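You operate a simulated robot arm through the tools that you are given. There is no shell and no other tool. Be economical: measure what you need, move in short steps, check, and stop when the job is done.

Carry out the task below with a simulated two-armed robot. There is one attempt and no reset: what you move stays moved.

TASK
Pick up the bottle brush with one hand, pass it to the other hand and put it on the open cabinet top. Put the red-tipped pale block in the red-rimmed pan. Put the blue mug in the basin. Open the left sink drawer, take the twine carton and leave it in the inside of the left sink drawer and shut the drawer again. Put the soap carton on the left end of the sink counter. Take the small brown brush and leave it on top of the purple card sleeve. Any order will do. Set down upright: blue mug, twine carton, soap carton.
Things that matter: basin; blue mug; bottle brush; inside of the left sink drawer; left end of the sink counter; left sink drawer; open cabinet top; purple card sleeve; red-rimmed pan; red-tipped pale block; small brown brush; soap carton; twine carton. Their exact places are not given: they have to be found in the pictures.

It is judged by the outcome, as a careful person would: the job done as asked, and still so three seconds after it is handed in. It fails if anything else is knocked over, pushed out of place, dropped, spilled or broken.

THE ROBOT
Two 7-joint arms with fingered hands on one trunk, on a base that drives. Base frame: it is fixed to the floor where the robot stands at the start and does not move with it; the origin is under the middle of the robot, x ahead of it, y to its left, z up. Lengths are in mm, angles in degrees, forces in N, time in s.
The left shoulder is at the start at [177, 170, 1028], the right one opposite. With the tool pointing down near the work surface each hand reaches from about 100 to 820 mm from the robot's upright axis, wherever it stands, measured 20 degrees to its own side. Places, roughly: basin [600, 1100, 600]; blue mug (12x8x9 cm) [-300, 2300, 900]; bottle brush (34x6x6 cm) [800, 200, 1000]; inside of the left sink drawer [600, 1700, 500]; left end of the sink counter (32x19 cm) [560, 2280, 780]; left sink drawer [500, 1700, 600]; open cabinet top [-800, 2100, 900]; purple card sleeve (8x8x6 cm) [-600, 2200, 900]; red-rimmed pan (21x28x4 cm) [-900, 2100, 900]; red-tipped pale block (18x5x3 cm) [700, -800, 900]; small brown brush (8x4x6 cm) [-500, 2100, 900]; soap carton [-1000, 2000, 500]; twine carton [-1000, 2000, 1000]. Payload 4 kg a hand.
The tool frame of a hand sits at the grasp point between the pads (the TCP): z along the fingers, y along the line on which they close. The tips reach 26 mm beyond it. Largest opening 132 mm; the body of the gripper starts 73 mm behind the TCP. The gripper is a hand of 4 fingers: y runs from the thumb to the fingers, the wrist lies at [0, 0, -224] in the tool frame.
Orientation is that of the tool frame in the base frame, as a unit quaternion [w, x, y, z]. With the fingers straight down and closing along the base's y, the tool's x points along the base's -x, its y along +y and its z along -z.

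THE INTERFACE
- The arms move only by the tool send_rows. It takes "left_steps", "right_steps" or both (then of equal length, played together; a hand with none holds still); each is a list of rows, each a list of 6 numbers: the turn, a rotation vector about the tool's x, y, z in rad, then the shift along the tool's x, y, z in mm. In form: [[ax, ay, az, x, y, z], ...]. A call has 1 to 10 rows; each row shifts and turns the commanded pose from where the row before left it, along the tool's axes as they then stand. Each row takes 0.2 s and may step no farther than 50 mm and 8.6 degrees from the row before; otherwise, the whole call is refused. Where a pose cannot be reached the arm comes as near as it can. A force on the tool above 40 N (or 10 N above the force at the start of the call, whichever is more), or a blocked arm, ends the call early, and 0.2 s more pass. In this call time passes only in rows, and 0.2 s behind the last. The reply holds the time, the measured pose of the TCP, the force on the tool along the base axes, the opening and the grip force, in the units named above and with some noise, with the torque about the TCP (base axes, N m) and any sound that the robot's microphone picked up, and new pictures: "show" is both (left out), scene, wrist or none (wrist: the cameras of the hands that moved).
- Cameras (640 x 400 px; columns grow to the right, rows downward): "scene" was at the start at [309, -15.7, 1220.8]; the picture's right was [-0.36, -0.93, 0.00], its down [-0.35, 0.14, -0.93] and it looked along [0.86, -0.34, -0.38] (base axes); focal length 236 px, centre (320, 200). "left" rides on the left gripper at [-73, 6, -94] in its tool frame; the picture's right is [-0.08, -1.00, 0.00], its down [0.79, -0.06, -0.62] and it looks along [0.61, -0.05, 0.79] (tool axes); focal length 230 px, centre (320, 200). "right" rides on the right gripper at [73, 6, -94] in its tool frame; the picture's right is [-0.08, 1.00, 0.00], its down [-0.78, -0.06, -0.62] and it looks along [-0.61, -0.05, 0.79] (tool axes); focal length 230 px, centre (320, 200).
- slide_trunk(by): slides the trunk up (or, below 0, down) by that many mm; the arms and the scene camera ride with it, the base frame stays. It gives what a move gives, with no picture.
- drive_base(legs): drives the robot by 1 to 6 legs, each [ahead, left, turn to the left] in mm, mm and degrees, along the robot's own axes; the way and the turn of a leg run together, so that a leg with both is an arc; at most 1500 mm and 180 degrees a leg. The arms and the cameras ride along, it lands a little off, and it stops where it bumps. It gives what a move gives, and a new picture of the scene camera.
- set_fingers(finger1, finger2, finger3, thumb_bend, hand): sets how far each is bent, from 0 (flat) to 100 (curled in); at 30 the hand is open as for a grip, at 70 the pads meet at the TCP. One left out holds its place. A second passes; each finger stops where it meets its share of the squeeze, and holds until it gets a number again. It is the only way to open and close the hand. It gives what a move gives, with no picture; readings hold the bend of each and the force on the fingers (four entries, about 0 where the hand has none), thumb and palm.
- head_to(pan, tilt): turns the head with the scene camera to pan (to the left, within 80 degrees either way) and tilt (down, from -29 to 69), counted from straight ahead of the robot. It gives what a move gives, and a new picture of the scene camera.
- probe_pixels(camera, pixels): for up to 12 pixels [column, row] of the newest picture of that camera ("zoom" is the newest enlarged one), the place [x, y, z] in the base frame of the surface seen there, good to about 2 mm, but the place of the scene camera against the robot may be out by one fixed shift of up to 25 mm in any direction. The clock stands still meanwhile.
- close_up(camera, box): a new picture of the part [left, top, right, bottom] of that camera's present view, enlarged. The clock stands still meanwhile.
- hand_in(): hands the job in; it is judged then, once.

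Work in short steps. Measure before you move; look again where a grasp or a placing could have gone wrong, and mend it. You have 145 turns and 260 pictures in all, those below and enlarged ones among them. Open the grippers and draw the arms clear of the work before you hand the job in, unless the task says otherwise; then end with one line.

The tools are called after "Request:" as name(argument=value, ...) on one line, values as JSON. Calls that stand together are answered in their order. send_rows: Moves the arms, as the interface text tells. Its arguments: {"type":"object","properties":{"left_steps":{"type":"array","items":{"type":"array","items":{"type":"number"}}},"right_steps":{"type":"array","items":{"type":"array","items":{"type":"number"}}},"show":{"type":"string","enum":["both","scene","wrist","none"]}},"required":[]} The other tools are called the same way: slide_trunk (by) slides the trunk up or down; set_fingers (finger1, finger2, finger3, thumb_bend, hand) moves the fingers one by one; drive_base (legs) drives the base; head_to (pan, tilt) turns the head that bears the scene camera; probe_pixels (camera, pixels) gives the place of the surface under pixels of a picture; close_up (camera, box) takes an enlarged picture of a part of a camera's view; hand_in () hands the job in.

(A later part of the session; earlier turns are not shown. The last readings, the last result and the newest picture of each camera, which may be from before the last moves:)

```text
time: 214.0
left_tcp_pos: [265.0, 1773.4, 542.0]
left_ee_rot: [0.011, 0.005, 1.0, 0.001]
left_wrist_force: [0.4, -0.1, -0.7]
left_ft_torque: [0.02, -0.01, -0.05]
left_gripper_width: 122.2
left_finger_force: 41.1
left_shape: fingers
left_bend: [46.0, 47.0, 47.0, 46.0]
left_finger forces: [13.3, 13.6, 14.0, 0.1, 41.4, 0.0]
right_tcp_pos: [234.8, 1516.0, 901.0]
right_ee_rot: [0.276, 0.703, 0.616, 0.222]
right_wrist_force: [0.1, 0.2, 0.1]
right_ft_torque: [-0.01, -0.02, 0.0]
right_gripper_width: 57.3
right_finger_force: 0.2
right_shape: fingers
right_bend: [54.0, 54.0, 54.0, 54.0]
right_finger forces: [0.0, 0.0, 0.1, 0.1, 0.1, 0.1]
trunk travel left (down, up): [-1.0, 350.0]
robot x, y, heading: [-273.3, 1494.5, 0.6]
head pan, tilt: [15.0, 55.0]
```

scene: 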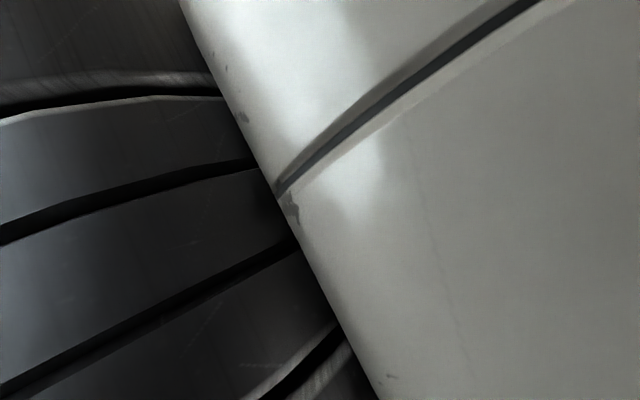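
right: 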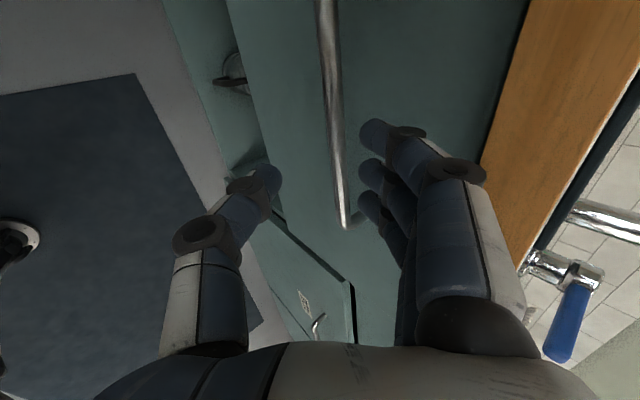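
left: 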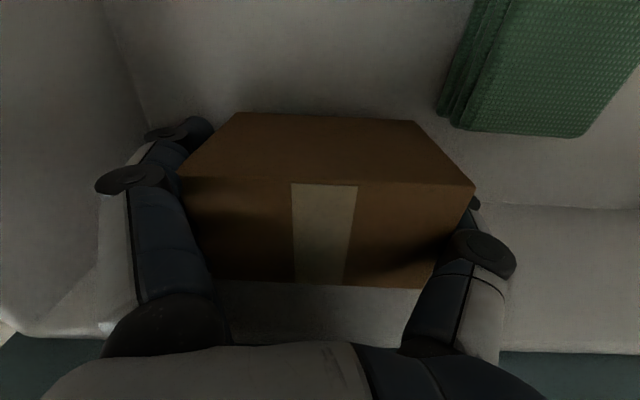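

Continue with 3 mm steps until contact, then release.

Request:
send_rows(left_steps=[[0, 0, 0, 0, 0, 3], [0, 0, 0, 0, 0, 3], [0, 0, 0, 0, 0, 3]], show="none")

```text
time: 214.8
left_tcp_pos: [266.0, 1772.7, 534.8]
left_ee_rot: [0.011, 0.003, 1.0, 0.001]
left_wrist_force: [0.1, -0.3, 5.8]
left_ft_torque: [0.44, 0.01, 0.02]
left_gripper_width: 122.4
left_finger_force: 42.5
left_shape: fingers
left_bend: [47.0, 47.0, 47.0, 46.0]
left_finger forces: [14.1, 14.4, 14.8, 0.0, 42.0, 0.1]
right_tcp_pos: [232.9, 1515.5, 901.5]
right_ee_rot: [0.276, 0.703, 0.617, 0.222]
right_wrist_force: [0.0, 0.1, 0.5]
right_ft_torque: [0.02, 0.03, 0.0]
right_gripper_width: 57.1
right_finger_force: 0.0
right_shape: fingers
right_bend: [54.0, 54.0, 54.0, 54.0]
right_finger forces: [0.1, 0.1, 0.1, 0.0, 0.0, 0.0]
trunk travel left (down, up): [-1.0, 350.0]
robot x, y, heading: [-276.2, 1493.9, 0.7]
head pan, tilt: [15.0, 55.0]
```

Contact. Open wide and lift the hand out.

Request:
set_fingers(hand="left", finger1=22, finger2=22, finger3=22, thumb_bend=22)

Request:
send_rows(left_steps=[[0, 0, 0, 0, 0, -15], [0, 0, 0, 0, 0, -30], [0, 0, 0, 0, 0, -40], [0, 0, 0, 0, 0, -45], [0, 0, 0, 0, 0, -45], [0, 0, 0, 0, 0, -45], [0, 0, 0, 0, 0, -45]], show="wrist")

Request:
slide_trunk(by=120)

```text
time: 215.8
left_tcp_pos: [264.8, 1772.1, 535.0]
left_ee_rot: [0.01, 0.005, 1.0, 0.0]
left_wrist_force: [0.7, -0.7, 3.7]
left_ft_torque: [-0.2, 0.03, 0.03]
left_gripper_width: 153.9
left_finger_force: 2.0
left_shape: fingers
left_bend: [22.0, 22.0, 22.0, 22.0]
left_finger forces: [0.1, 0.0, 0.1, 0.1, 3.9, 0.0]
right_tcp_pos: [233.1, 1515.9, 901.8]
right_ee_rot: [0.276, 0.703, 0.616, 0.223]
right_wrist_force: [-0.1, 0.2, 0.7]
right_ft_torque: [0.02, 0.02, 0.01]
right_gripper_width: 56.7
right_finger_force: 0.1
right_shape: fingers
right_bend: [54.0, 54.0, 54.0, 54.0]
right_finger forces: [0.0, 0.0, 0.0, 0.0, 0.0, 0.0]
trunk travel left (down, up): [-1.0, 350.0]
robot x, y, heading: [-270.7, 1493.6, 0.8]
head pan, tilt: [15.0, 55.0]
```

```text
time: 217.4
left_tcp_pos: [258.3, 1772.1, 801.1]
left_ee_rot: [0.011, 0.005, 1.0, 0.0]
left_wrist_force: [0.3, 0.9, 0.9]
left_ft_torque: [0.01, 0.01, -0.01]
left_gripper_width: 152.8
left_finger_force: 0.2
left_shape: fingers
left_bend: [22.0, 22.0, 22.0, 22.0]
left_finger forces: [0.0, 0.1, 0.0, 0.0, 0.0, 0.0]
right_tcp_pos: [233.4, 1515.2, 901.5]
right_ee_rot: [0.276, 0.703, 0.617, 0.222]
right_wrist_force: [-0.3, 0.1, -0.5]
right_ft_torque: [0.0, -0.01, 0.0]
right_gripper_width: 57.3
right_finger_force: 0.1
right_shape: fingers
right_bend: [54.0, 54.0, 54.0, 54.0]
right_finger forces: [0.0, 0.0, 0.0, 0.0, 0.0, 0.0]
trunk travel left (down, up): [-1.0, 350.0]
robot x, y, heading: [-270.0, 1494.1, 0.8]
head pan, tilt: [15.0, 55.0]
```

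left: 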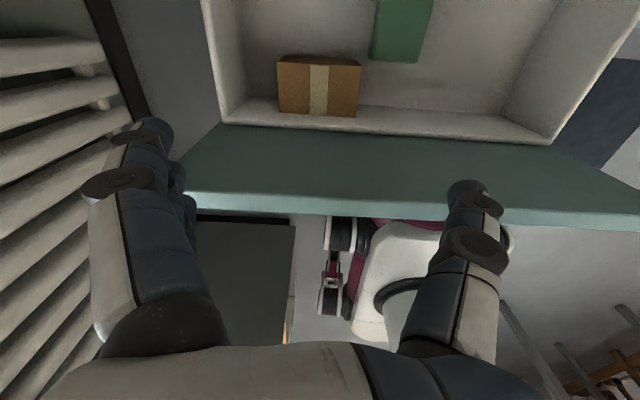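

```text
time: 218.9
left_tcp_pos: [260.3, 1772.2, 917.4]
left_ee_rot: [0.01, 0.005, 1.0, 0.001]
left_wrist_force: [-0.3, -0.1, 0.0]
left_ft_torque: [-0.02, 0.0, 0.0]
left_gripper_width: 152.8
left_finger_force: 0.1
left_shape: fingers
left_bend: [22.0, 22.0, 22.0, 22.0]
left_finger forces: [0.1, 0.0, 0.0, 0.1, 0.0, 0.0]
right_tcp_pos: [233.8, 1517.0, 1020.5]
right_ee_rot: [0.274, 0.703, 0.617, 0.224]
right_wrist_force: [-0.3, 0.3, -0.6]
right_ft_torque: [0.02, -0.02, -0.01]
right_gripper_width: 57.3
right_finger_force: 0.0
right_shape: fingers
right_bend: [54.0, 54.0, 54.0, 54.0]
right_finger forces: [0.1, 0.0, 0.1, 0.0, 0.1, 0.0]
trunk travel left (down, up): [-121.0, 230.0]
robot x, y, heading: [-272.6, 1491.1, 0.5]
head pan, tilt: [15.0, 55.0]
```

The twine carton stands in the drawer. Now position the right hand (closed) in front of the bar to push it shut: drive back and left, close the fingers, and lower.

Request:
drive_base(legs=[[-160, 0, 0], [0, 95, 0]])

Request:
set_fingers(hand="right", finger1=74, finger2=74, finger3=74, thumb_bend=74)

Request:
slide_trunk(by=-120)

Request:
send_rows(right_steps=[[0, 0, 0, 6, -30, 34], [0, 0, 0, 6, -30, 34], [0, 0, 0, 6, -30, 34], [0, 0, 0, 6, -30, 34], [0, 0, 0, 6, -30, 34]], show="wrist")

```text
time: 221.4
left_tcp_pos: [98.5, 1866.5, 920.8]
left_ee_rot: [0.011, 0.003, 1.0, 0.001]
left_wrist_force: [0.9, 0.4, -0.6]
left_ft_torque: [-0.02, 0.03, 0.0]
left_gripper_width: 152.9
left_finger_force: 0.1
left_shape: fingers
left_bend: [22.0, 22.0, 22.0, 22.0]
left_finger forces: [0.1, 0.0, 0.0, 0.1, 0.0, 0.0]
right_tcp_pos: [72.0, 1611.8, 1022.2]
right_ee_rot: [0.274, 0.702, 0.618, 0.224]
right_wrist_force: [0.5, 0.4, 0.0]
right_ft_torque: [-0.03, 0.01, -0.02]
right_gripper_width: 57.5
right_finger_force: 0.0
right_shape: fingers
right_bend: [54.0, 54.0, 54.0, 54.0]
right_finger forces: [0.0, 0.1, 0.0, 0.0, 0.0, 0.0]
trunk travel left (down, up): [-121.0, 230.0]
robot x, y, heading: [-429.7, 1582.1, 0.7]
head pan, tilt: [15.0, 55.0]
```

scene: 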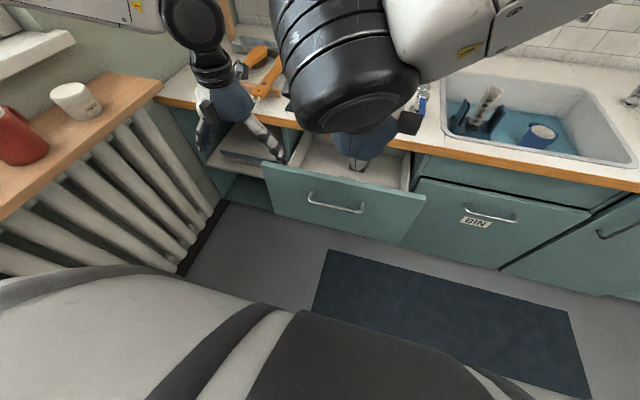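

```text
time: 222.4
left_tcp_pos: [97.4, 1865.9, 920.1]
left_ee_rot: [0.01, 0.004, 1.0, 0.001]
left_wrist_force: [0.3, 0.4, 0.0]
left_ft_torque: [0.0, -0.01, 0.02]
left_gripper_width: 152.8
left_finger_force: 0.0
left_shape: fingers
left_bend: [22.0, 22.0, 22.0, 22.0]
left_finger forces: [0.0, 0.0, 0.1, 0.1, 0.1, 0.1]
right_tcp_pos: [73.8, 1611.5, 1021.9]
right_ee_rot: [0.275, 0.701, 0.618, 0.225]
right_wrist_force: [0.1, -0.6, 0.2]
right_ft_torque: [0.01, -0.02, -0.02]
right_gripper_width: 9.2
right_finger_force: 0.1
right_shape: fingers
right_bend: [74.0, 72.0, 74.0, 72.0]
right_finger forces: [0.1, 0.0, 0.0, 0.0, 0.1, 0.0]
trunk travel left (down, up): [-121.0, 230.0]
robot x, y, heading: [-432.5, 1585.4, 0.8]
head pan, tilt: [15.0, 55.0]
```

```text
time: 223.9
left_tcp_pos: [98.3, 1865.9, 800.0]
left_ee_rot: [0.012, 0.002, 1.0, 0.001]
left_wrist_force: [-0.2, -1.2, 0.1]
left_ft_torque: [0.01, -0.04, 0.0]
left_gripper_width: 153.0
left_finger_force: 0.0
left_shape: fingers
left_bend: [22.0, 22.0, 22.0, 22.0]
left_finger forces: [0.1, 0.0, 0.0, 0.0, 0.0, 0.1]
right_tcp_pos: [74.9, 1606.9, 897.4]
right_ee_rot: [0.276, 0.708, 0.614, 0.216]
right_wrist_force: [0.0, 0.5, 1.4]
right_ft_torque: [-0.03, 0.01, 0.03]
right_gripper_width: 9.8
right_finger_force: 0.0
right_shape: fingers
right_bend: [74.0, 72.0, 74.0, 72.0]
right_finger forces: [0.0, 0.0, 0.1, 0.1, 0.1, 0.1]
trunk travel left (down, up): [-1.0, 350.0]
robot x, y, heading: [-434.7, 1585.3, 1.0]
head pan, tilt: [15.0, 55.0]
```

```text
time: 225.1
left_tcp_pos: [98.3, 1864.8, 799.9]
left_ee_rot: [0.011, 0.003, 1.0, 0.001]
left_wrist_force: [-0.1, 1.4, -0.4]
left_ft_torque: [0.01, 0.03, 0.02]
left_gripper_width: 153.0
left_finger_force: 0.0
left_shape: fingers
left_bend: [22.0, 22.0, 22.0, 22.0]
left_finger forces: [0.1, 0.0, 0.0, 0.0, 0.1, 0.1]
right_tcp_pos: [96.7, 1625.7, 685.4]
right_ee_rot: [0.274, 0.722, 0.593, 0.228]
right_wrist_force: [-0.5, -0.8, -0.2]
right_ft_torque: [0.01, -0.02, 0.0]
right_gripper_width: 9.4
right_finger_force: 0.1
right_shape: fingers
right_bend: [74.0, 72.0, 74.0, 72.0]
right_finger forces: [0.0, 0.0, 0.0, 0.0, 0.0, 0.0]
trunk travel left (down, up): [-1.0, 350.0]
robot x, y, heading: [-431.0, 1586.5, 0.9]
head pan, tilt: [15.0, 55.0]
```

right: 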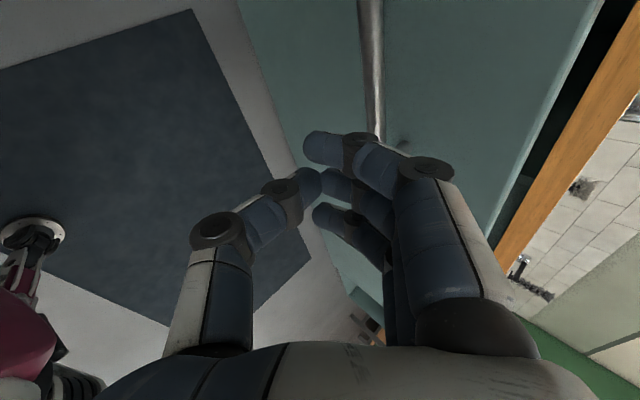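

The bar is right in front of the closed fingers. Drive forward 240 mm to push the drawer shut.

Request:
drive_base(legs=[[235, 0, 0]])

Request:
close_up(camera="right", box=[0, 0, 640, 400])

```text
time: 226.8
left_tcp_pos: [332.4, 1866.9, 800.2]
left_ee_rot: [0.011, 0.006, 1.0, 0.001]
left_wrist_force: [0.8, 0.0, -0.2]
left_ft_torque: [0.02, 0.02, -0.01]
left_gripper_width: 152.6
left_finger_force: 0.2
left_shape: fingers
left_bend: [22.0, 22.0, 22.0, 22.0]
left_finger forces: [0.0, 0.1, 0.1, 0.0, 0.0, 0.0]
right_tcp_pos: [324.7, 1624.6, 679.4]
right_ee_rot: [0.274, 0.722, 0.595, 0.222]
right_wrist_force: [-6.4, 0.8, 0.7]
right_ft_torque: [-0.01, 0.02, 0.05]
right_gripper_width: 9.8
right_finger_force: 1.2
right_shape: fingers
right_bend: [75.0, 73.0, 74.0, 72.0]
right_finger forces: [1.5, 0.0, 0.1, 0.0, 0.1, 0.0]
trunk travel left (down, up): [-1.0, 350.0]
robot x, y, heading: [-197.1, 1589.3, 0.4]
head pan, tilt: [15.0, 55.0]
```

scene: 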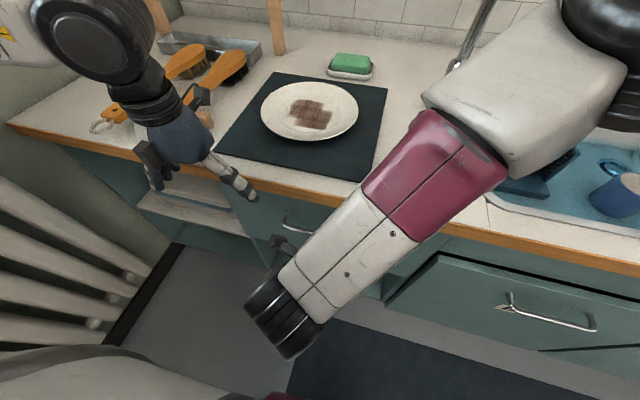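

```text
1.00 times, centred on (320, 200) of right (not enlarged: the box is as wide or as high as the picture)
```

zoom: 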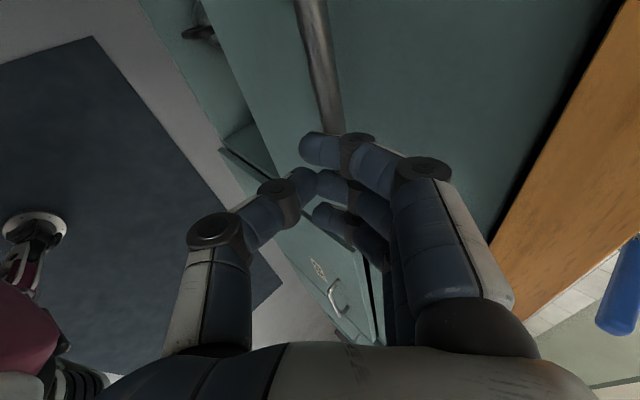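

Probe whether the drawer face is flush with neighbours.

Request:
probe_pixels(camera="right", pixels=[[420, 60], [470, 110], [345, 255], [375, 270], [320, 60], [560, 150]])

```text
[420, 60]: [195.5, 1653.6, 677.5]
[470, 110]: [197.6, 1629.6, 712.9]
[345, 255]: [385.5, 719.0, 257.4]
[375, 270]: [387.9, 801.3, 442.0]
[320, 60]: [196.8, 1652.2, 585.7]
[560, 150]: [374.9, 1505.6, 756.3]
```

(That used the older picture.) Probe the newest enlarged one.

Request:
probe_pixels(camera="zoom", pixels=[[420, 60], [470, 110], [350, 250], [270, 90], [315, 60], [560, 150]])

```text
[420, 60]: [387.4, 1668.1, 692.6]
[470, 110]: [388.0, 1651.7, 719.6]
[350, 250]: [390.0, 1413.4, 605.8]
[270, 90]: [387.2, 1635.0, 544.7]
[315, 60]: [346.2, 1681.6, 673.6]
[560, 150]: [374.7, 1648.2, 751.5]
```

The drawer is shut. Now the soap carton: back away, turn to the open cabinet, tilt the left hand 42° forward and move the right hand aside.

Request:
drive_base(legs=[[-120, 0, 0], [0, -440, 0], [0, 0, 89.5], [0, 400, 0]])

Request:
send_rows(left_steps=[[0, -0.145, 0, 0, 0, 0], [0, -0.145, 0, 0, 0, 0], [0, -0.145, 0, 0, 0, 0], [0, -0.145, 0, 0, 0, 0], [0, -0.145, 0, 0, 0, 0], [0, 0, 0, 0, 0, 0], [0, 0, 0, 0, 0, 0]], right_steps=[[0, 0, 0, -40, 10, -15], [0, 0, 0, -40, 10, -15], [0, 0, 0, -40, 10, -15], [0, 0, 0, -40, 10, -15], [0, 0, 0, -40, 10, -15], [0, 0, 0, -40, 10, -15], [0, 0, 0, -40, 10, -15]], show="none")

Request:
head_to(pan=10, tilt=30)

```text
time: 239.6
left_tcp_pos: [-984.1, 1684.8, 799.9]
left_ee_rot: [0.008, -0.697, 0.717, 0.008]
left_wrist_force: [-0.6, -0.3, 0.0]
left_ft_torque: [-0.01, -0.01, -0.02]
left_gripper_width: 152.7
left_finger_force: 0.0
left_shape: fingers
left_bend: [22.0, 22.0, 22.0, 22.0]
left_finger forces: [0.1, 0.0, 0.0, 0.1, 0.0, 0.0]
right_tcp_pos: [-739.7, 1673.7, 678.6]
right_ee_rot: [0.041, 0.104, 0.93, 0.349]
right_wrist_force: [-0.6, 0.0, -0.4]
right_ft_torque: [-0.04, 0.01, -0.01]
right_gripper_width: 9.7
right_finger_force: 0.0
right_shape: fingers
right_bend: [74.0, 73.0, 74.0, 72.0]
right_finger forces: [0.0, 0.0, 0.1, 0.1, 0.0, 0.0]
trunk travel left (down, up): [-1.0, 350.0]
robot x, y, heading: [-715.5, 1145.4, 89.3]
head pan, tilt: [15.0, 55.0]
```

scene: 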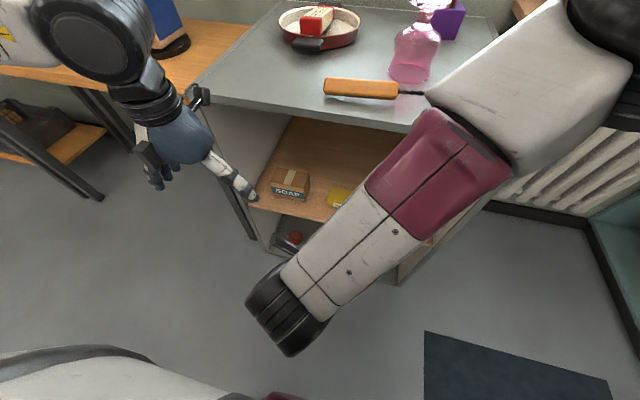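

```text
time: 241.2
left_tcp_pos: [-998.1, 1771.3, 804.8]
left_ee_rot: [0.261, -0.648, 0.668, 0.254]
left_wrist_force: [0.1, 0.0, -0.5]
left_ft_torque: [0.01, 0.0, 0.04]
left_gripper_width: 153.1
left_finger_force: 0.1
left_shape: fingers
left_bend: [22.0, 22.0, 22.0, 22.0]
left_finger forces: [0.0, 0.0, 0.1, 0.0, 0.0, 0.0]
left hand out of reach, approached as far as the arm can: row 3, 4, 5
right_tcp_pos: [-594.2, 1708.0, 761.5]
right_ee_rot: [0.041, 0.103, 0.93, 0.35]
right_wrist_force: [0.3, 0.5, 0.2]
right_ft_torque: [0.0, -0.02, 0.0]
right_gripper_width: 9.9
right_finger_force: 0.0
right_shape: fingers
right_bend: [74.0, 73.0, 74.0, 72.0]
right_finger forces: [0.0, 0.1, 0.0, 0.0, 0.1, 0.1]
right hand out of reach, approached as far as the arm can: row 3, 4, 5, 6, 7
trunk travel left (down, up): [-1.0, 350.0]
robot x, y, heading: [-717.0, 1149.0, 89.3]
head pan, tilt: [15.0, 55.0]
```

```text
time: 242.1
left_tcp_pos: [-998.0, 1771.9, 804.3]
left_ee_rot: [0.261, -0.648, 0.669, 0.254]
left_wrist_force: [-0.1, -0.5, -0.3]
left_ft_torque: [0.0, 0.01, 0.02]
left_gripper_width: 152.5
left_finger_force: 0.2
left_shape: fingers
left_bend: [22.0, 22.0, 22.0, 22.0]
left_finger forces: [0.1, 0.1, 0.0, 0.0, 0.0, 0.1]
right_tcp_pos: [-594.2, 1707.1, 761.1]
right_ee_rot: [0.041, 0.103, 0.931, 0.349]
right_wrist_force: [0.0, -0.2, -0.4]
right_ft_torque: [-0.03, 0.0, 0.01]
right_gripper_width: 9.9
right_finger_force: 0.1
right_shape: fingers
right_bend: [74.0, 73.0, 74.0, 72.0]
right_finger forces: [0.0, 0.0, 0.0, 0.1, 0.0, 0.0]
trunk travel left (down, up): [-1.0, 350.0]
robot x, y, heading: [-714.8, 1144.8, 89.3]
head pan, tilt: [10.0, 30.0]
```

scene: 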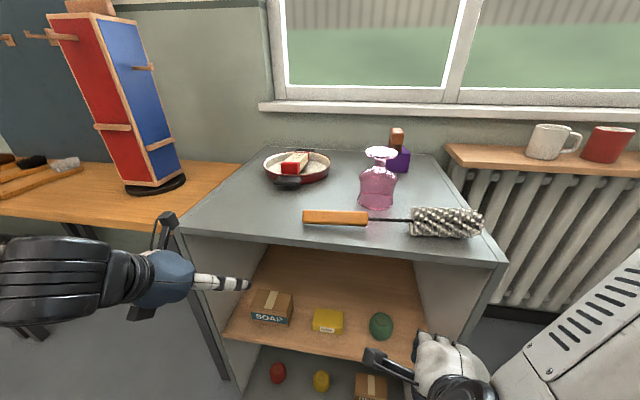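

Soap carton clearly seen at (271,307). Probe it.

Request:
probe_pixels(camera="scene", pixels=[[258, 293], [292, 295], [253, 306], [288, 308], [272, 299], [270, 317], [250, 318], [285, 322], [235, 330], [330, 345], [340, 318], [230, 240]])

Request:
close_up(camera="scene", box=[170, 230, 370, 370])

```text
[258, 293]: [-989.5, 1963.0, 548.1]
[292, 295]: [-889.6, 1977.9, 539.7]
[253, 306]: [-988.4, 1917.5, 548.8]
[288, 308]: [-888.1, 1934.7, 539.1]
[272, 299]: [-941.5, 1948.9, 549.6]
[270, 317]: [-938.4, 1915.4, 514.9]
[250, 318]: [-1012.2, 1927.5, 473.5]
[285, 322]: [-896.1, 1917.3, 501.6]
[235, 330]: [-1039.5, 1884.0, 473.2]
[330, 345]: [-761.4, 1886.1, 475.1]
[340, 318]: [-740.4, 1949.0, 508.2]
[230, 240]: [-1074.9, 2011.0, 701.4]
```

```text
2.86 times, centred on (270, 300) of scene
```

zoom: 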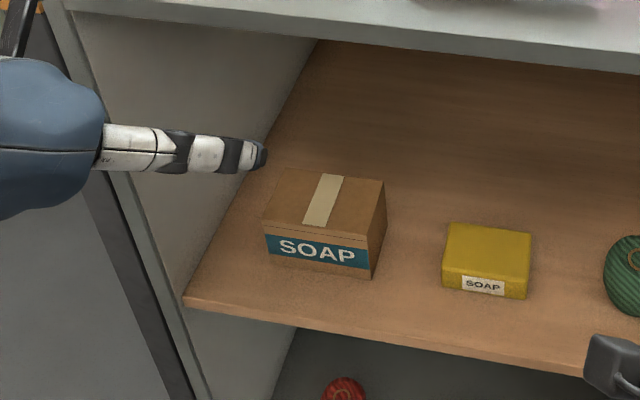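

Soap carton: centre ≈(-941,1934), top z 549, rotated ~10°. Lower and yaw the left hand in front of the shelf, raise the right hand clear, and preset the fingers.

Request:
send_rows(left_steps=[[-0.058, 0, -0.062, 25, 0, 27], [-0.058, 0, -0.062, 25, 0, 27], [0, 0, 0, 29, 0, 32], [0, 0, 0, 29, 0, 32], [0, 0, 0, 10, 0, 10], [0, 0, 0, 0, 0, 0]], right_steps=[[0, 0, 0, 0, 31, -35], [0, 0, 0, 0, 31, -35], [0, 0, 0, 0, 31, -35], [0, 0, 0, 0, 31, -35], [0, 0, 0, 0, 31, -35], [0, 0, 0, 0, 31, -35]], show="none")

Request:
set_fingers(hand="left", finger1=30, finger2=30, finger3=30, thumb_bend=30)

Request:
drive_base(legs=[[0, -70, 0.7], [50, 0, 0]])

Request:
close_up(camera="left", box=[0, 0, 640, 400])

```text
time: 243.5
left_tcp_pos: [-997.4, 1769.8, 631.1]
left_ee_rot: [-0.238, 0.703, -0.61, -0.277]
left_wrist_force: [0.2, 0.0, 0.5]
left_ft_torque: [-0.02, 0.02, 0.01]
left_gripper_width: 152.9
left_finger_force: 0.0
left_shape: fingers
left_bend: [22.0, 22.0, 22.0, 22.0]
left_finger forces: [0.0, 0.1, 0.0, 0.0, 0.0, 0.0]
right_tcp_pos: [-601.7, 1712.4, 1041.4]
right_ee_rot: [0.041, 0.103, 0.93, 0.35]
right_wrist_force: [-0.3, -1.1, 0.1]
right_ft_torque: [0.04, 0.02, -0.03]
right_gripper_width: 9.7
right_finger_force: 0.1
right_shape: fingers
right_bend: [74.0, 73.0, 74.0, 72.0]
right_finger forces: [0.0, 0.1, 0.0, 0.0, 0.0, 0.0]
right hand out of reach, approached as far as the arm can: row 1
trunk travel left (down, up): [-1.0, 350.0]
robot x, y, heading: [-719.5, 1148.7, 89.6]
head pan, tilt: [10.0, 30.0]
```

```text
time: 244.5
left_tcp_pos: [-997.6, 1769.9, 631.0]
left_ee_rot: [-0.238, 0.703, -0.611, -0.276]
left_wrist_force: [-0.6, -0.3, 0.7]
left_ft_torque: [-0.02, 0.05, 0.01]
left_gripper_width: 137.2
left_finger_force: 0.1
left_shape: fingers
left_bend: [30.0, 30.0, 30.0, 30.0]
left_finger forces: [0.0, 0.1, 0.0, 0.1, 0.0, 0.0]
right_tcp_pos: [-602.4, 1713.9, 1039.8]
right_ee_rot: [0.041, 0.104, 0.93, 0.349]
right_wrist_force: [0.3, 0.6, -0.3]
right_ft_torque: [-0.01, -0.01, 0.0]
right_gripper_width: 10.1
right_finger_force: 0.0
right_shape: fingers
right_bend: [74.0, 73.0, 74.0, 72.0]
right_finger forces: [0.0, 0.1, 0.0, 0.0, 0.1, 0.0]
trunk travel left (down, up): [-1.0, 350.0]
robot x, y, heading: [-719.9, 1152.1, 89.7]
head pan, tilt: [10.0, 30.0]
```

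```text
time: 246.3
left_tcp_pos: [-935.4, 1814.8, 629.6]
left_ee_rot: [-0.237, 0.706, -0.607, -0.277]
left_wrist_force: [-0.8, -1.0, 0.5]
left_ft_torque: [0.0, 0.05, 0.03]
left_gripper_width: 137.0
left_finger_force: 0.0
left_shape: fingers
left_bend: [30.0, 30.0, 30.0, 30.0]
left_finger forces: [0.0, 0.0, 0.0, 0.0, 0.1, 0.0]
right_tcp_pos: [-538.6, 1763.7, 1038.7]
right_ee_rot: [0.039, 0.097, 0.931, 0.349]
right_wrist_force: [-0.6, -0.1, 0.4]
right_ft_torque: [-0.05, -0.01, -0.02]
right_gripper_width: 9.4
right_finger_force: 0.1
right_shape: fingers
right_bend: [74.0, 73.0, 74.0, 72.0]
right_finger forces: [0.0, 0.0, 0.0, 0.0, 0.0, 0.0]
trunk travel left (down, up): [-1.0, 350.0]
robot x, y, heading: [-647.0, 1197.5, 90.3]
head pan, tilt: [10.0, 30.0]
```

scene: 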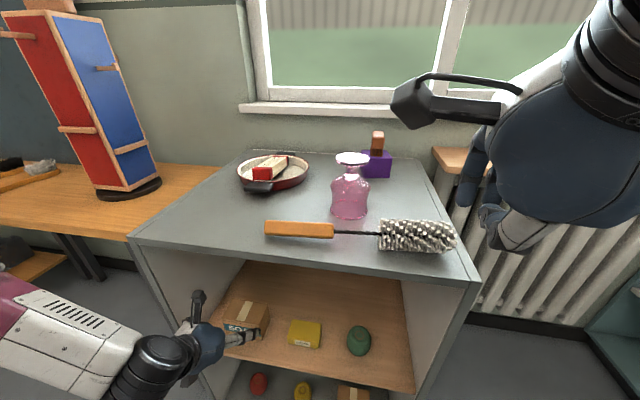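

```text
1.00 times, centred on (320, 200) of left (not enlarged: the box is as wide or as high as the picture)
```

zoom: 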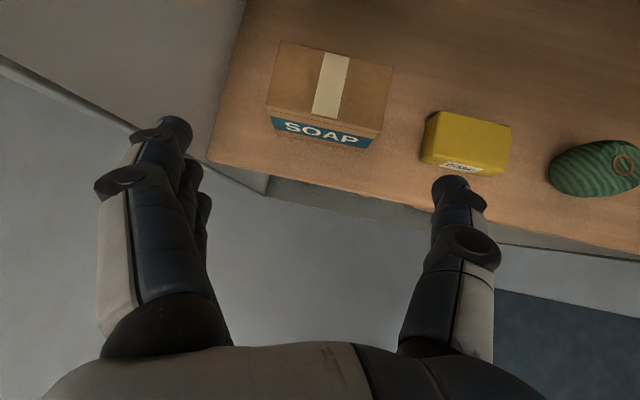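

Clear wrist view of the soap carton; probe its top corners.

Request:
probe_pixels(camera="zoom", pixels=[[283, 47], [390, 70], [270, 108], [378, 130], [330, 85], [320, 135], [365, 145], [428, 120], [430, 155], [212, 150], [245, 50]])

```text
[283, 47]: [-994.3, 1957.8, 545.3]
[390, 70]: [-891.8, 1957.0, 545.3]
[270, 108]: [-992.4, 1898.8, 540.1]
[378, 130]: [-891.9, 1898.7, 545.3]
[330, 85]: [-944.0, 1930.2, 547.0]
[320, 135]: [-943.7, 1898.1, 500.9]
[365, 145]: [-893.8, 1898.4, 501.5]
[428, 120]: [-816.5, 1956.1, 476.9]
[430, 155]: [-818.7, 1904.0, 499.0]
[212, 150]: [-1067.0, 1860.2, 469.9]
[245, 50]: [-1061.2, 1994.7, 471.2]
```

The carton is axis-aligned: x −994…−892, y 1898…1958, top 546. Undo the yaw, open wider, and advance along the fingers.

Request:
set_fingers(hand="left", finger1=22, finger2=22, finger3=22, thumb_bend=22)

Request:
send_rows(left_steps=[[0.051, 0, 0.055, -6, 8, 6], [0.051, 0, 0.055, 0, 0, 0], [0, 0, 0, 0, 0, 35], [0, 0, 0, 0, 0, 35]], show="wrist")

```text
time: 247.3
left_tcp_pos: [-935.5, 1814.8, 630.0]
left_ee_rot: [-0.237, 0.707, -0.606, -0.278]
left_wrist_force: [-0.1, -0.2, 0.4]
left_ft_torque: [0.03, 0.01, 0.02]
left_gripper_width: 152.2
left_finger_force: 0.2
left_shape: fingers
left_bend: [22.0, 22.0, 22.0, 22.0]
left_finger forces: [0.0, 0.0, 0.1, 0.1, 0.0, 0.1]
right_tcp_pos: [-539.1, 1764.6, 1040.0]
right_ee_rot: [0.038, 0.097, 0.931, 0.35]
right_wrist_force: [0.3, -0.2, 0.3]
right_ft_torque: [0.02, -0.03, 0.03]
right_gripper_width: 9.3
right_finger_force: 0.1
right_shape: fingers
right_bend: [74.0, 73.0, 74.0, 72.0]
right_finger forces: [0.0, 0.1, 0.0, 0.0, 0.0, 0.0]
trunk travel left (down, up): [-1.0, 350.0]
robot x, y, heading: [-646.0, 1196.6, 90.2]
head pan, tilt: [10.0, 30.0]
```

```text
time: 248.3
left_tcp_pos: [-945.4, 1870.9, 577.1]
left_ee_rot: [-0.257, 0.659, -0.657, -0.26]
left_wrist_force: [1.4, -0.4, 0.0]
left_ft_torque: [0.0, -0.02, -0.04]
left_gripper_width: 152.4
left_finger_force: 0.2
left_shape: fingers
left_bend: [22.0, 22.0, 22.0, 22.0]
left_finger forces: [0.0, 0.1, 0.0, 0.0, 0.0, 0.0]
right_tcp_pos: [-538.5, 1766.5, 1039.1]
right_ee_rot: [0.039, 0.097, 0.931, 0.35]
right_wrist_force: [-0.2, -0.8, 0.3]
right_ft_torque: [-0.02, -0.02, 0.04]
right_gripper_width: 9.6
right_finger_force: 0.0
right_shape: fingers
right_bend: [74.0, 73.0, 74.0, 72.0]
right_finger forces: [0.0, 0.0, 0.0, 0.0, 0.0, 0.1]
trunk travel left (down, up): [-1.0, 350.0]
robot x, y, heading: [-645.2, 1198.4, 90.1]
head pan, tilt: [10.0, 30.0]
```

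left: 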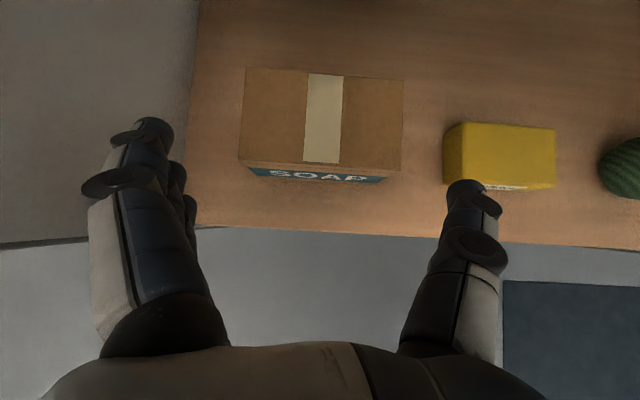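

Aligned. Advance 78 mm and close on the carton.

Request:
send_rows(left_steps=[[0, 0, 0, 0, 0, 30], [0, 0, 0, 0, 0, 30], [0, 0, 0, 0, 0, 18]], show="none")

Request:
set_fingers(hand="left", finger1=50, finger2=50, finger3=50, thumb_bend=50)

Request:
close_up(camera="left", box=[0, 0, 640, 400])

```text
time: 249.1
left_tcp_pos: [-944.6, 1924.3, 522.3]
left_ee_rot: [-0.258, 0.658, -0.658, -0.26]
left_wrist_force: [0.6, -3.1, 7.1]
left_ft_torque: [-0.06, 0.01, -0.02]
left_gripper_width: 154.2
left_finger_force: 3.3
left_shape: fingers
left_bend: [22.0, 22.0, 22.0, 22.0]
left_finger forces: [0.0, 3.1, 0.0, 0.1, 3.8, 0.1]
right_tcp_pos: [-538.5, 1764.3, 1040.9]
right_ee_rot: [0.038, 0.097, 0.931, 0.35]
right_wrist_force: [0.2, 0.6, 0.0]
right_ft_torque: [0.0, -0.01, 0.0]
right_gripper_width: 9.4
right_finger_force: 0.1
right_shape: fingers
right_bend: [74.0, 73.0, 74.0, 72.0]
right_finger forces: [0.1, 0.0, 0.0, 0.1, 0.0, 0.1]
trunk travel left (down, up): [-1.0, 350.0]
robot x, y, heading: [-646.3, 1193.4, 90.2]
head pan, tilt: [10.0, 30.0]
```

```text
time: 250.1
left_tcp_pos: [-945.0, 1923.5, 521.2]
left_ee_rot: [-0.258, 0.659, -0.658, -0.259]
left_wrist_force: [1.7, 0.4, 9.7]
left_ft_torque: [-0.1, 0.59, 0.02]
left_gripper_width: 118.4
left_finger_force: 43.1
left_shape: fingers
left_bend: [43.0, 47.0, 42.0, 47.0]
left_finger forces: [12.1, 18.7, 11.2, 0.1, 44.7, 0.1]
right_tcp_pos: [-539.2, 1762.3, 1040.7]
right_ee_rot: [0.037, 0.098, 0.93, 0.351]
right_wrist_force: [-0.3, -0.2, 0.5]
right_ft_torque: [0.0, -0.02, 0.02]
right_gripper_width: 9.7
right_finger_force: 0.0
right_shape: fingers
right_bend: [74.0, 73.0, 74.0, 72.0]
right_finger forces: [0.0, 0.1, 0.0, 0.0, 0.1, 0.1]
trunk travel left (down, up): [-1.0, 350.0]
robot x, y, heading: [-649.3, 1201.0, 90.1]
head pan, tilt: [10.0, 30.0]
```

```text
1.00 times, centred on (320, 200) of left (not enlarged: the box is as wide or as high as the picture)
```

zoom: 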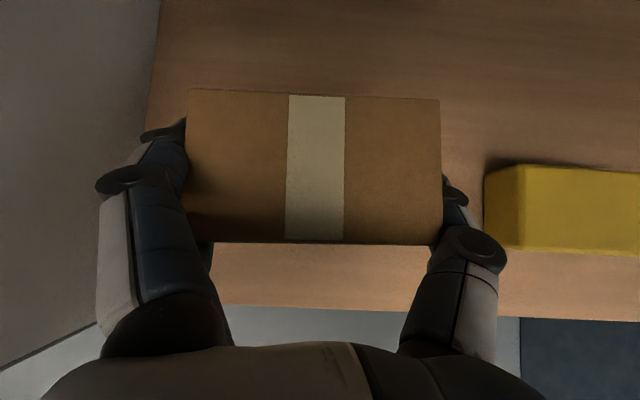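

Soap carton gripped. Lift it, back out of the shelf, raise the trunk, and drive round to the left end of the counter.

Request:
send_rows(left_steps=[[0, 0, 0, -10, 0, -11], [0, 0, 0, -15, 0, -16], [0, 0, 0, -15, 0, -16]], show="none")

Request:
drive_base(legs=[[-380, 0, 0]])

Request:
slide_trunk(by=340)

Request:
drive_base(legs=[[0, 0, -90], [310, 0, 0], [0, 720, 0], [140, 0, 0]])

Request:
head_to(pan=20, tilt=45)

```text
time: 250.9
left_tcp_pos: [-942.9, 1921.9, 580.0]
left_ee_rot: [-0.256, 0.659, -0.658, -0.258]
left_wrist_force: [0.5, -0.4, -0.2]
left_ft_torque: [-0.03, -0.01, 0.0]
left_gripper_width: 118.2
left_finger_force: 41.1
left_shape: fingers
left_bend: [43.0, 47.0, 42.0, 47.0]
left_finger forces: [11.3, 17.1, 11.4, 0.2, 42.9, 0.0]
right_tcp_pos: [-539.7, 1764.0, 1039.7]
right_ee_rot: [0.037, 0.098, 0.931, 0.349]
right_wrist_force: [-0.2, -0.6, -0.5]
right_ft_torque: [0.0, 0.01, -0.03]
right_gripper_width: 9.7
right_finger_force: 0.0
right_shape: fingers
right_bend: [74.0, 73.0, 74.0, 72.0]
right_finger forces: [0.1, 0.0, 0.1, 0.0, 0.1, 0.0]
trunk travel left (down, up): [-1.0, 350.0]
robot x, y, heading: [-647.5, 1200.6, 90.1]
head pan, tilt: [10.0, 30.0]
```

```text
time: 253.3
left_tcp_pos: [-942.7, 1542.5, 581.1]
left_ee_rot: [-0.256, 0.66, -0.657, -0.259]
left_wrist_force: [-0.7, 0.9, -1.4]
left_ft_torque: [-0.01, -0.01, 0.03]
left_gripper_width: 118.2
left_finger_force: 41.2
left_shape: fingers
left_bend: [43.0, 47.0, 42.0, 47.0]
left_finger forces: [11.3, 17.1, 11.4, 0.0, 42.9, 0.0]
right_tcp_pos: [-539.0, 1385.2, 1040.5]
right_ee_rot: [0.039, 0.098, 0.931, 0.35]
right_wrist_force: [-0.1, 0.3, -0.3]
right_ft_torque: [0.03, 0.0, 0.0]
right_gripper_width: 9.6
right_finger_force: 0.1
right_shape: fingers
right_bend: [74.0, 73.0, 74.0, 72.0]
right_finger forces: [0.0, 0.0, 0.0, 0.1, 0.0, 0.0]
trunk travel left (down, up): [-1.0, 350.0]
robot x, y, heading: [-646.2, 819.6, 90.4]
head pan, tilt: [10.0, 30.0]
```

scene: 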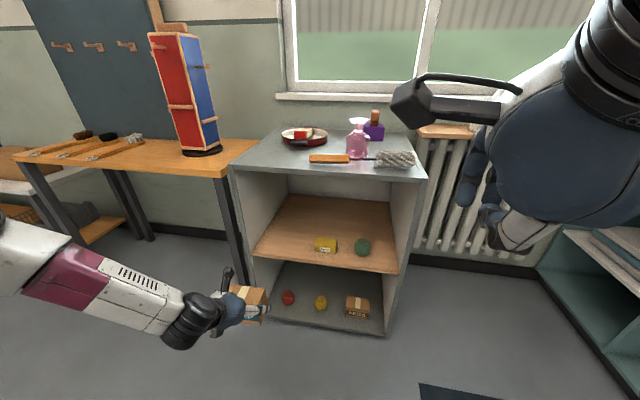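

```text
time: 256.6
left_tcp_pos: [-943.1, 1543.0, 920.0]
left_ee_rot: [-0.257, 0.659, -0.658, -0.259]
left_wrist_force: [0.0, 0.4, -1.1]
left_ft_torque: [-0.02, -0.03, -0.01]
left_gripper_width: 118.2
left_finger_force: 39.6
left_shape: fingers
left_bend: [43.0, 47.0, 42.0, 47.0]
left_finger forces: [11.0, 16.2, 11.2, 0.0, 40.6, 0.1]
right_tcp_pos: [-537.8, 1385.7, 1379.8]
right_ee_rot: [0.037, 0.097, 0.931, 0.35]
right_wrist_force: [0.2, -0.3, 0.3]
right_ft_torque: [0.01, 0.02, 0.03]
right_gripper_width: 9.7
right_finger_force: 0.0
right_shape: fingers
right_bend: [74.0, 73.0, 74.0, 72.0]
right_finger forces: [0.0, 0.0, 0.0, 0.1, 0.0, 0.1]
trunk travel left (down, up): [-341.0, 10.0]
robot x, y, heading: [-644.5, 817.4, 90.2]
head pan, tilt: [10.0, 30.0]
```

```text
time: 269.8
left_tcp_pos: [494.9, 1885.5, 919.3]
left_ee_rot: [0.364, -0.015, 0.931, 0.007]
left_wrist_force: [-0.4, -0.3, -1.6]
left_ft_torque: [-0.01, 0.0, 0.02]
left_gripper_width: 117.1
left_finger_force: 37.9
left_shape: fingers
left_bend: [43.0, 47.0, 43.0, 47.0]
left_finger forces: [10.6, 15.3, 10.7, 0.0, 38.4, 0.0]
right_tcp_pos: [347.8, 1478.2, 1380.0]
right_ee_rot: [0.271, 0.718, 0.6, 0.224]
right_wrist_force: [0.0, 0.3, -0.3]
right_ft_torque: [0.01, 0.01, 0.02]
right_gripper_width: 9.9
right_finger_force: 0.0
right_shape: fingers
right_bend: [74.0, 73.0, 74.0, 72.0]
right_finger forces: [0.0, 0.1, 0.0, 0.0, 0.0, 0.0]
trunk travel left (down, up): [-341.0, 10.0]
robot x, y, heading: [-221.1, 1568.1, 1.7]
head pan, tilt: [10.0, 30.0]
```

scene: 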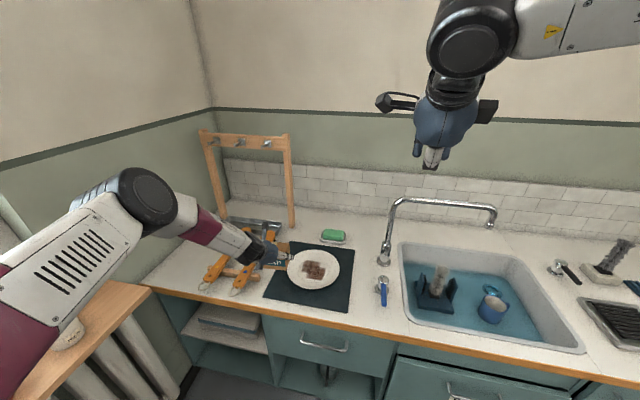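

```text
time: 270.6
left_tcp_pos: [494.1, 1885.2, 919.5]
left_ee_rot: [0.365, -0.014, 0.931, 0.006]
left_wrist_force: [0.1, 0.1, -1.1]
left_ft_torque: [-0.01, 0.04, -0.01]
left_gripper_width: 117.4
left_finger_force: 37.0
left_shape: fingers
left_bend: [43.0, 47.0, 43.0, 47.0]
left_finger forces: [10.7, 15.4, 10.6, 0.1, 38.4, 0.0]
right_tcp_pos: [347.5, 1477.1, 1380.7]
right_ee_rot: [0.271, 0.718, 0.6, 0.225]
right_wrist_force: [-0.5, -0.3, -0.6]
right_ft_torque: [0.01, 0.01, -0.02]
right_gripper_width: 9.8
right_finger_force: 0.1
right_shape: fingers
right_bend: [74.0, 73.0, 74.0, 72.0]
right_finger forces: [0.0, 0.0, 0.1, 0.1, 0.0, 0.0]
trunk travel left (down, up): [-341.0, 10.0]
robot x, y, heading: [-223.5, 1566.3, 1.7]
head pan, tilt: [20.0, 45.0]
```

scene: 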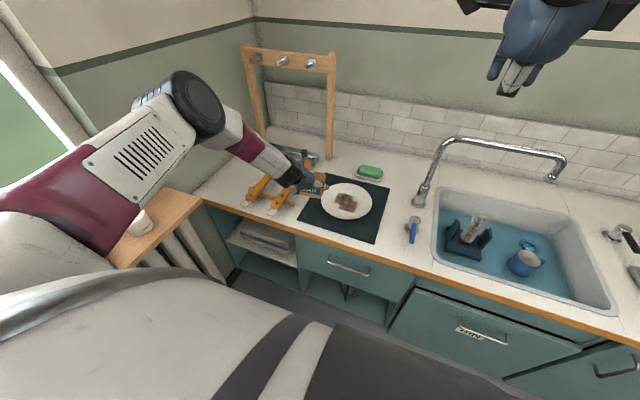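

Probe the elbow position, the left wall, brushes, and the free left end of the counter.

Request:
probe_pixels(camera="scene", pixels=[[190, 100], [140, 100], [110, 170], [215, 185], [235, 180], [250, 165], [258, 185], [275, 200], [245, 160], [150, 60], [270, 150], [205, 195]])

Request:
close_up(camera="scene", box=[180, 120, 400, 270])

```text
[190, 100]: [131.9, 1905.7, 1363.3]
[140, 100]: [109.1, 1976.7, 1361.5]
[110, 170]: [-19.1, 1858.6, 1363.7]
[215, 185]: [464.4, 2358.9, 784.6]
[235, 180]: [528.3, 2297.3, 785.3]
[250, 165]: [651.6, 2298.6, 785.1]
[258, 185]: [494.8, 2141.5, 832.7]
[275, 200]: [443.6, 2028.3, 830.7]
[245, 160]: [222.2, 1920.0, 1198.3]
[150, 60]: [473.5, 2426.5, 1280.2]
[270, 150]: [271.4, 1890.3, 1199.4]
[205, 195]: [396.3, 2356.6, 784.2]
```

```text
2.67 times, centred on (290, 195) of scene
```

zoom: 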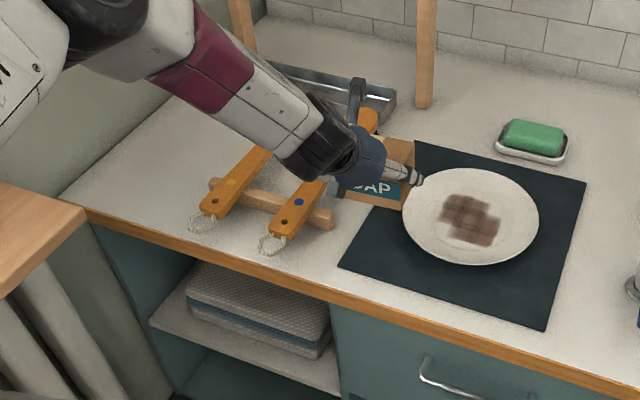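

The elbow would near the wall, so I approach with the robot turned 20° left. Drive ahead, turn, then move to put the carton over (560,2272).

Request:
drive_base(legs=[[120, 0, 0], [0, 0, 20], [148, 109, 0]])

Request:
close_up(camera="left", box=[0, 0, 640, 400])

```text
time: 274.1
left_tcp_pos: [552.3, 2275.7, 919.6]
left_ee_rot: [0.357, -0.179, 0.914, 0.071]
left_wrist_force: [0.1, -0.2, -1.7]
left_ft_torque: [-0.01, 0.03, -0.02]
left_gripper_width: 117.3
left_finger_force: 37.8
left_shape: fingers
left_bend: [43.0, 47.0, 43.0, 47.0]
left_finger forces: [10.8, 15.4, 10.7, 0.0, 38.2, 0.0]
right_tcp_pos: [557.4, 1842.5, 1379.7]
right_ee_rot: [0.227, 0.601, 0.717, 0.268]
right_wrist_force: [-0.2, 0.3, 0.6]
right_ft_torque: [0.01, 0.02, -0.01]
right_gripper_width: 9.6
right_finger_force: 0.2
right_shape: fingers
right_bend: [74.0, 73.0, 74.0, 72.0]
right_finger forces: [0.1, 0.0, 0.0, 0.0, 0.0, 0.0]
trunk travel left (down, up): [-341.0, 10.0]
robot x, y, heading: [-9.0, 1727.4, 22.3]
head pan, tilt: [20.0, 45.0]
```

scene: 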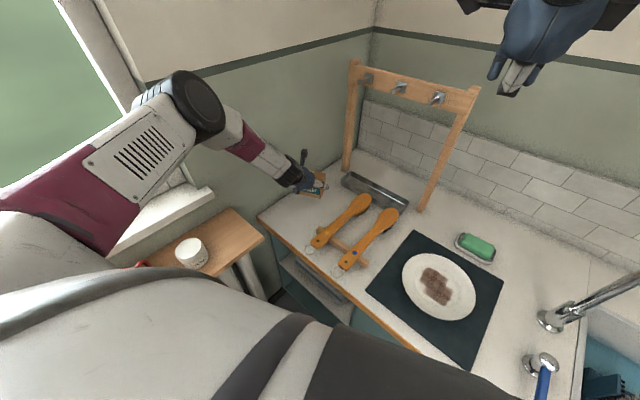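

```text
1.00 times, centred on (320, 200) of left (not enlarged: the box is as wide or as high as the picture)
```

zoom: 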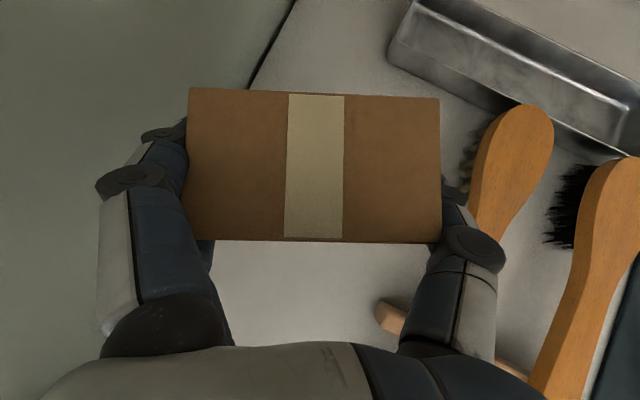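

Probe neighbours (brush head, bar end, tray, wall corner) before lowering.

Request:
probe_pixels(camera="zoom", pixels=[[478, 150], [500, 130], [468, 165], [380, 312], [400, 70], [250, 270], [270, 45], [160, 60], [445, 200]])

```text
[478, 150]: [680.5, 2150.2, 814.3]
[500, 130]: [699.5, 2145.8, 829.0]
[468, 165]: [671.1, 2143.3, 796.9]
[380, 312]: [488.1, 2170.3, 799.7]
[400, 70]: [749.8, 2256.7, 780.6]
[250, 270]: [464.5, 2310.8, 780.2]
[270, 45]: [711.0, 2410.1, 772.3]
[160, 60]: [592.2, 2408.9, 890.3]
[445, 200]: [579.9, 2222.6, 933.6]
```

Clear by >30 mm; shift 12 mm toward the wall, lower the trunk 82 mm, then small steps to contact.

Request:
send_rows(left_steps=[[0, 0, 0, 0, 12, 0]], show="none")

Request:
slide_trunk(by=-82)

Request:
send_rows(left_steps=[[0, 0, 0, 2.7, 0, 2.9], [0, 0, 0, 2, 0, 2.2], [0, 0, 0, 2, 0, 2.2]], show="wrist")

```text
time: 274.5
left_tcp_pos: [547.3, 2285.9, 920.1]
left_ee_rot: [0.358, -0.178, 0.914, 0.07]
left_wrist_force: [-0.5, -0.7, -0.3]
left_ft_torque: [-0.01, 0.01, 0.02]
left_gripper_width: 116.9
left_finger_force: 38.1
left_shape: fingers
left_bend: [43.0, 47.0, 43.0, 47.0]
left_finger forces: [10.7, 15.5, 10.7, 0.0, 38.3, 0.0]
right_tcp_pos: [556.4, 1842.1, 1381.1]
right_ee_rot: [0.227, 0.602, 0.717, 0.269]
right_wrist_force: [-1.0, 0.9, 0.1]
right_ft_torque: [0.01, -0.01, 0.02]
right_gripper_width: 9.4
right_finger_force: 0.0
right_shape: fingers
right_bend: [74.0, 73.0, 74.0, 72.0]
right_finger forces: [0.1, 0.0, 0.0, 0.0, 0.0, 0.0]
trunk travel left (down, up): [-341.0, 10.0]
robot x, y, heading: [-6.9, 1730.4, 22.2]
head pan, tilt: [20.0, 45.0]
```

```text
time: 275.7
left_tcp_pos: [547.4, 2287.5, 838.9]
left_ee_rot: [0.357, -0.179, 0.914, 0.071]
left_wrist_force: [-0.1, 0.3, -2.2]
left_ft_torque: [-0.02, 0.01, 0.01]
left_gripper_width: 117.1
left_finger_force: 37.3
left_shape: fingers
left_bend: [43.0, 47.0, 43.0, 47.0]
left_finger forces: [10.7, 15.5, 10.8, 0.0, 38.2, 0.0]
right_tcp_pos: [556.5, 1841.1, 1298.7]
right_ee_rot: [0.227, 0.601, 0.717, 0.27]
right_wrist_force: [-0.3, -0.2, 0.0]
right_ft_torque: [-0.03, 0.03, -0.01]
right_gripper_width: 9.7
right_finger_force: 0.1
right_shape: fingers
right_bend: [74.0, 73.0, 74.0, 72.0]
right_finger forces: [0.1, 0.1, 0.0, 0.0, 0.0, 0.0]
trunk travel left (down, up): [-259.0, 92.0]
robot x, y, heading: [-8.8, 1727.0, 22.2]
head pan, tilt: [20.0, 45.0]
```

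```text
time: 276.5
left_tcp_pos: [548.5, 2287.0, 831.6]
left_ee_rot: [0.36, -0.178, 0.913, 0.072]
left_wrist_force: [-1.9, -1.8, 16.0]
left_ft_torque: [0.86, 0.52, 0.12]
left_gripper_width: 117.1
left_finger_force: 39.8
left_shape: fingers
left_bend: [43.0, 48.0, 43.0, 47.0]
left_finger forces: [12.2, 17.4, 10.9, 0.0, 39.5, 0.1]
right_tcp_pos: [556.3, 1840.7, 1299.3]
right_ee_rot: [0.227, 0.601, 0.718, 0.27]
right_wrist_force: [0.2, 0.7, -0.1]
right_ft_torque: [0.0, -0.01, 0.0]
right_gripper_width: 9.9
right_finger_force: 0.1
right_shape: fingers
right_bend: [74.0, 73.0, 74.0, 72.0]
right_finger forces: [0.0, 0.1, 0.0, 0.0, 0.1, 0.0]
trunk travel left (down, up): [-259.0, 92.0]
robot x, y, heading: [-6.0, 1728.9, 22.2]
head pan, tilt: [20.0, 45.0]
```

left: 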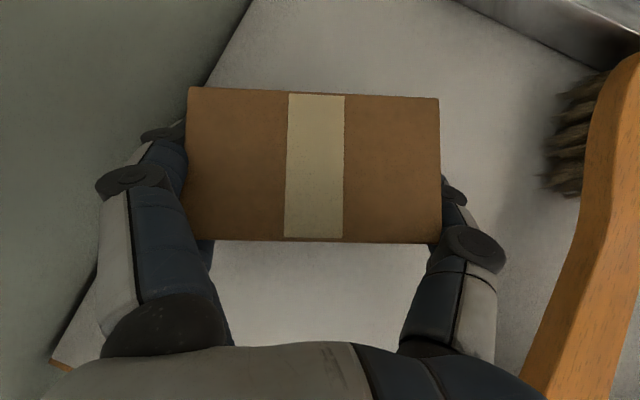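

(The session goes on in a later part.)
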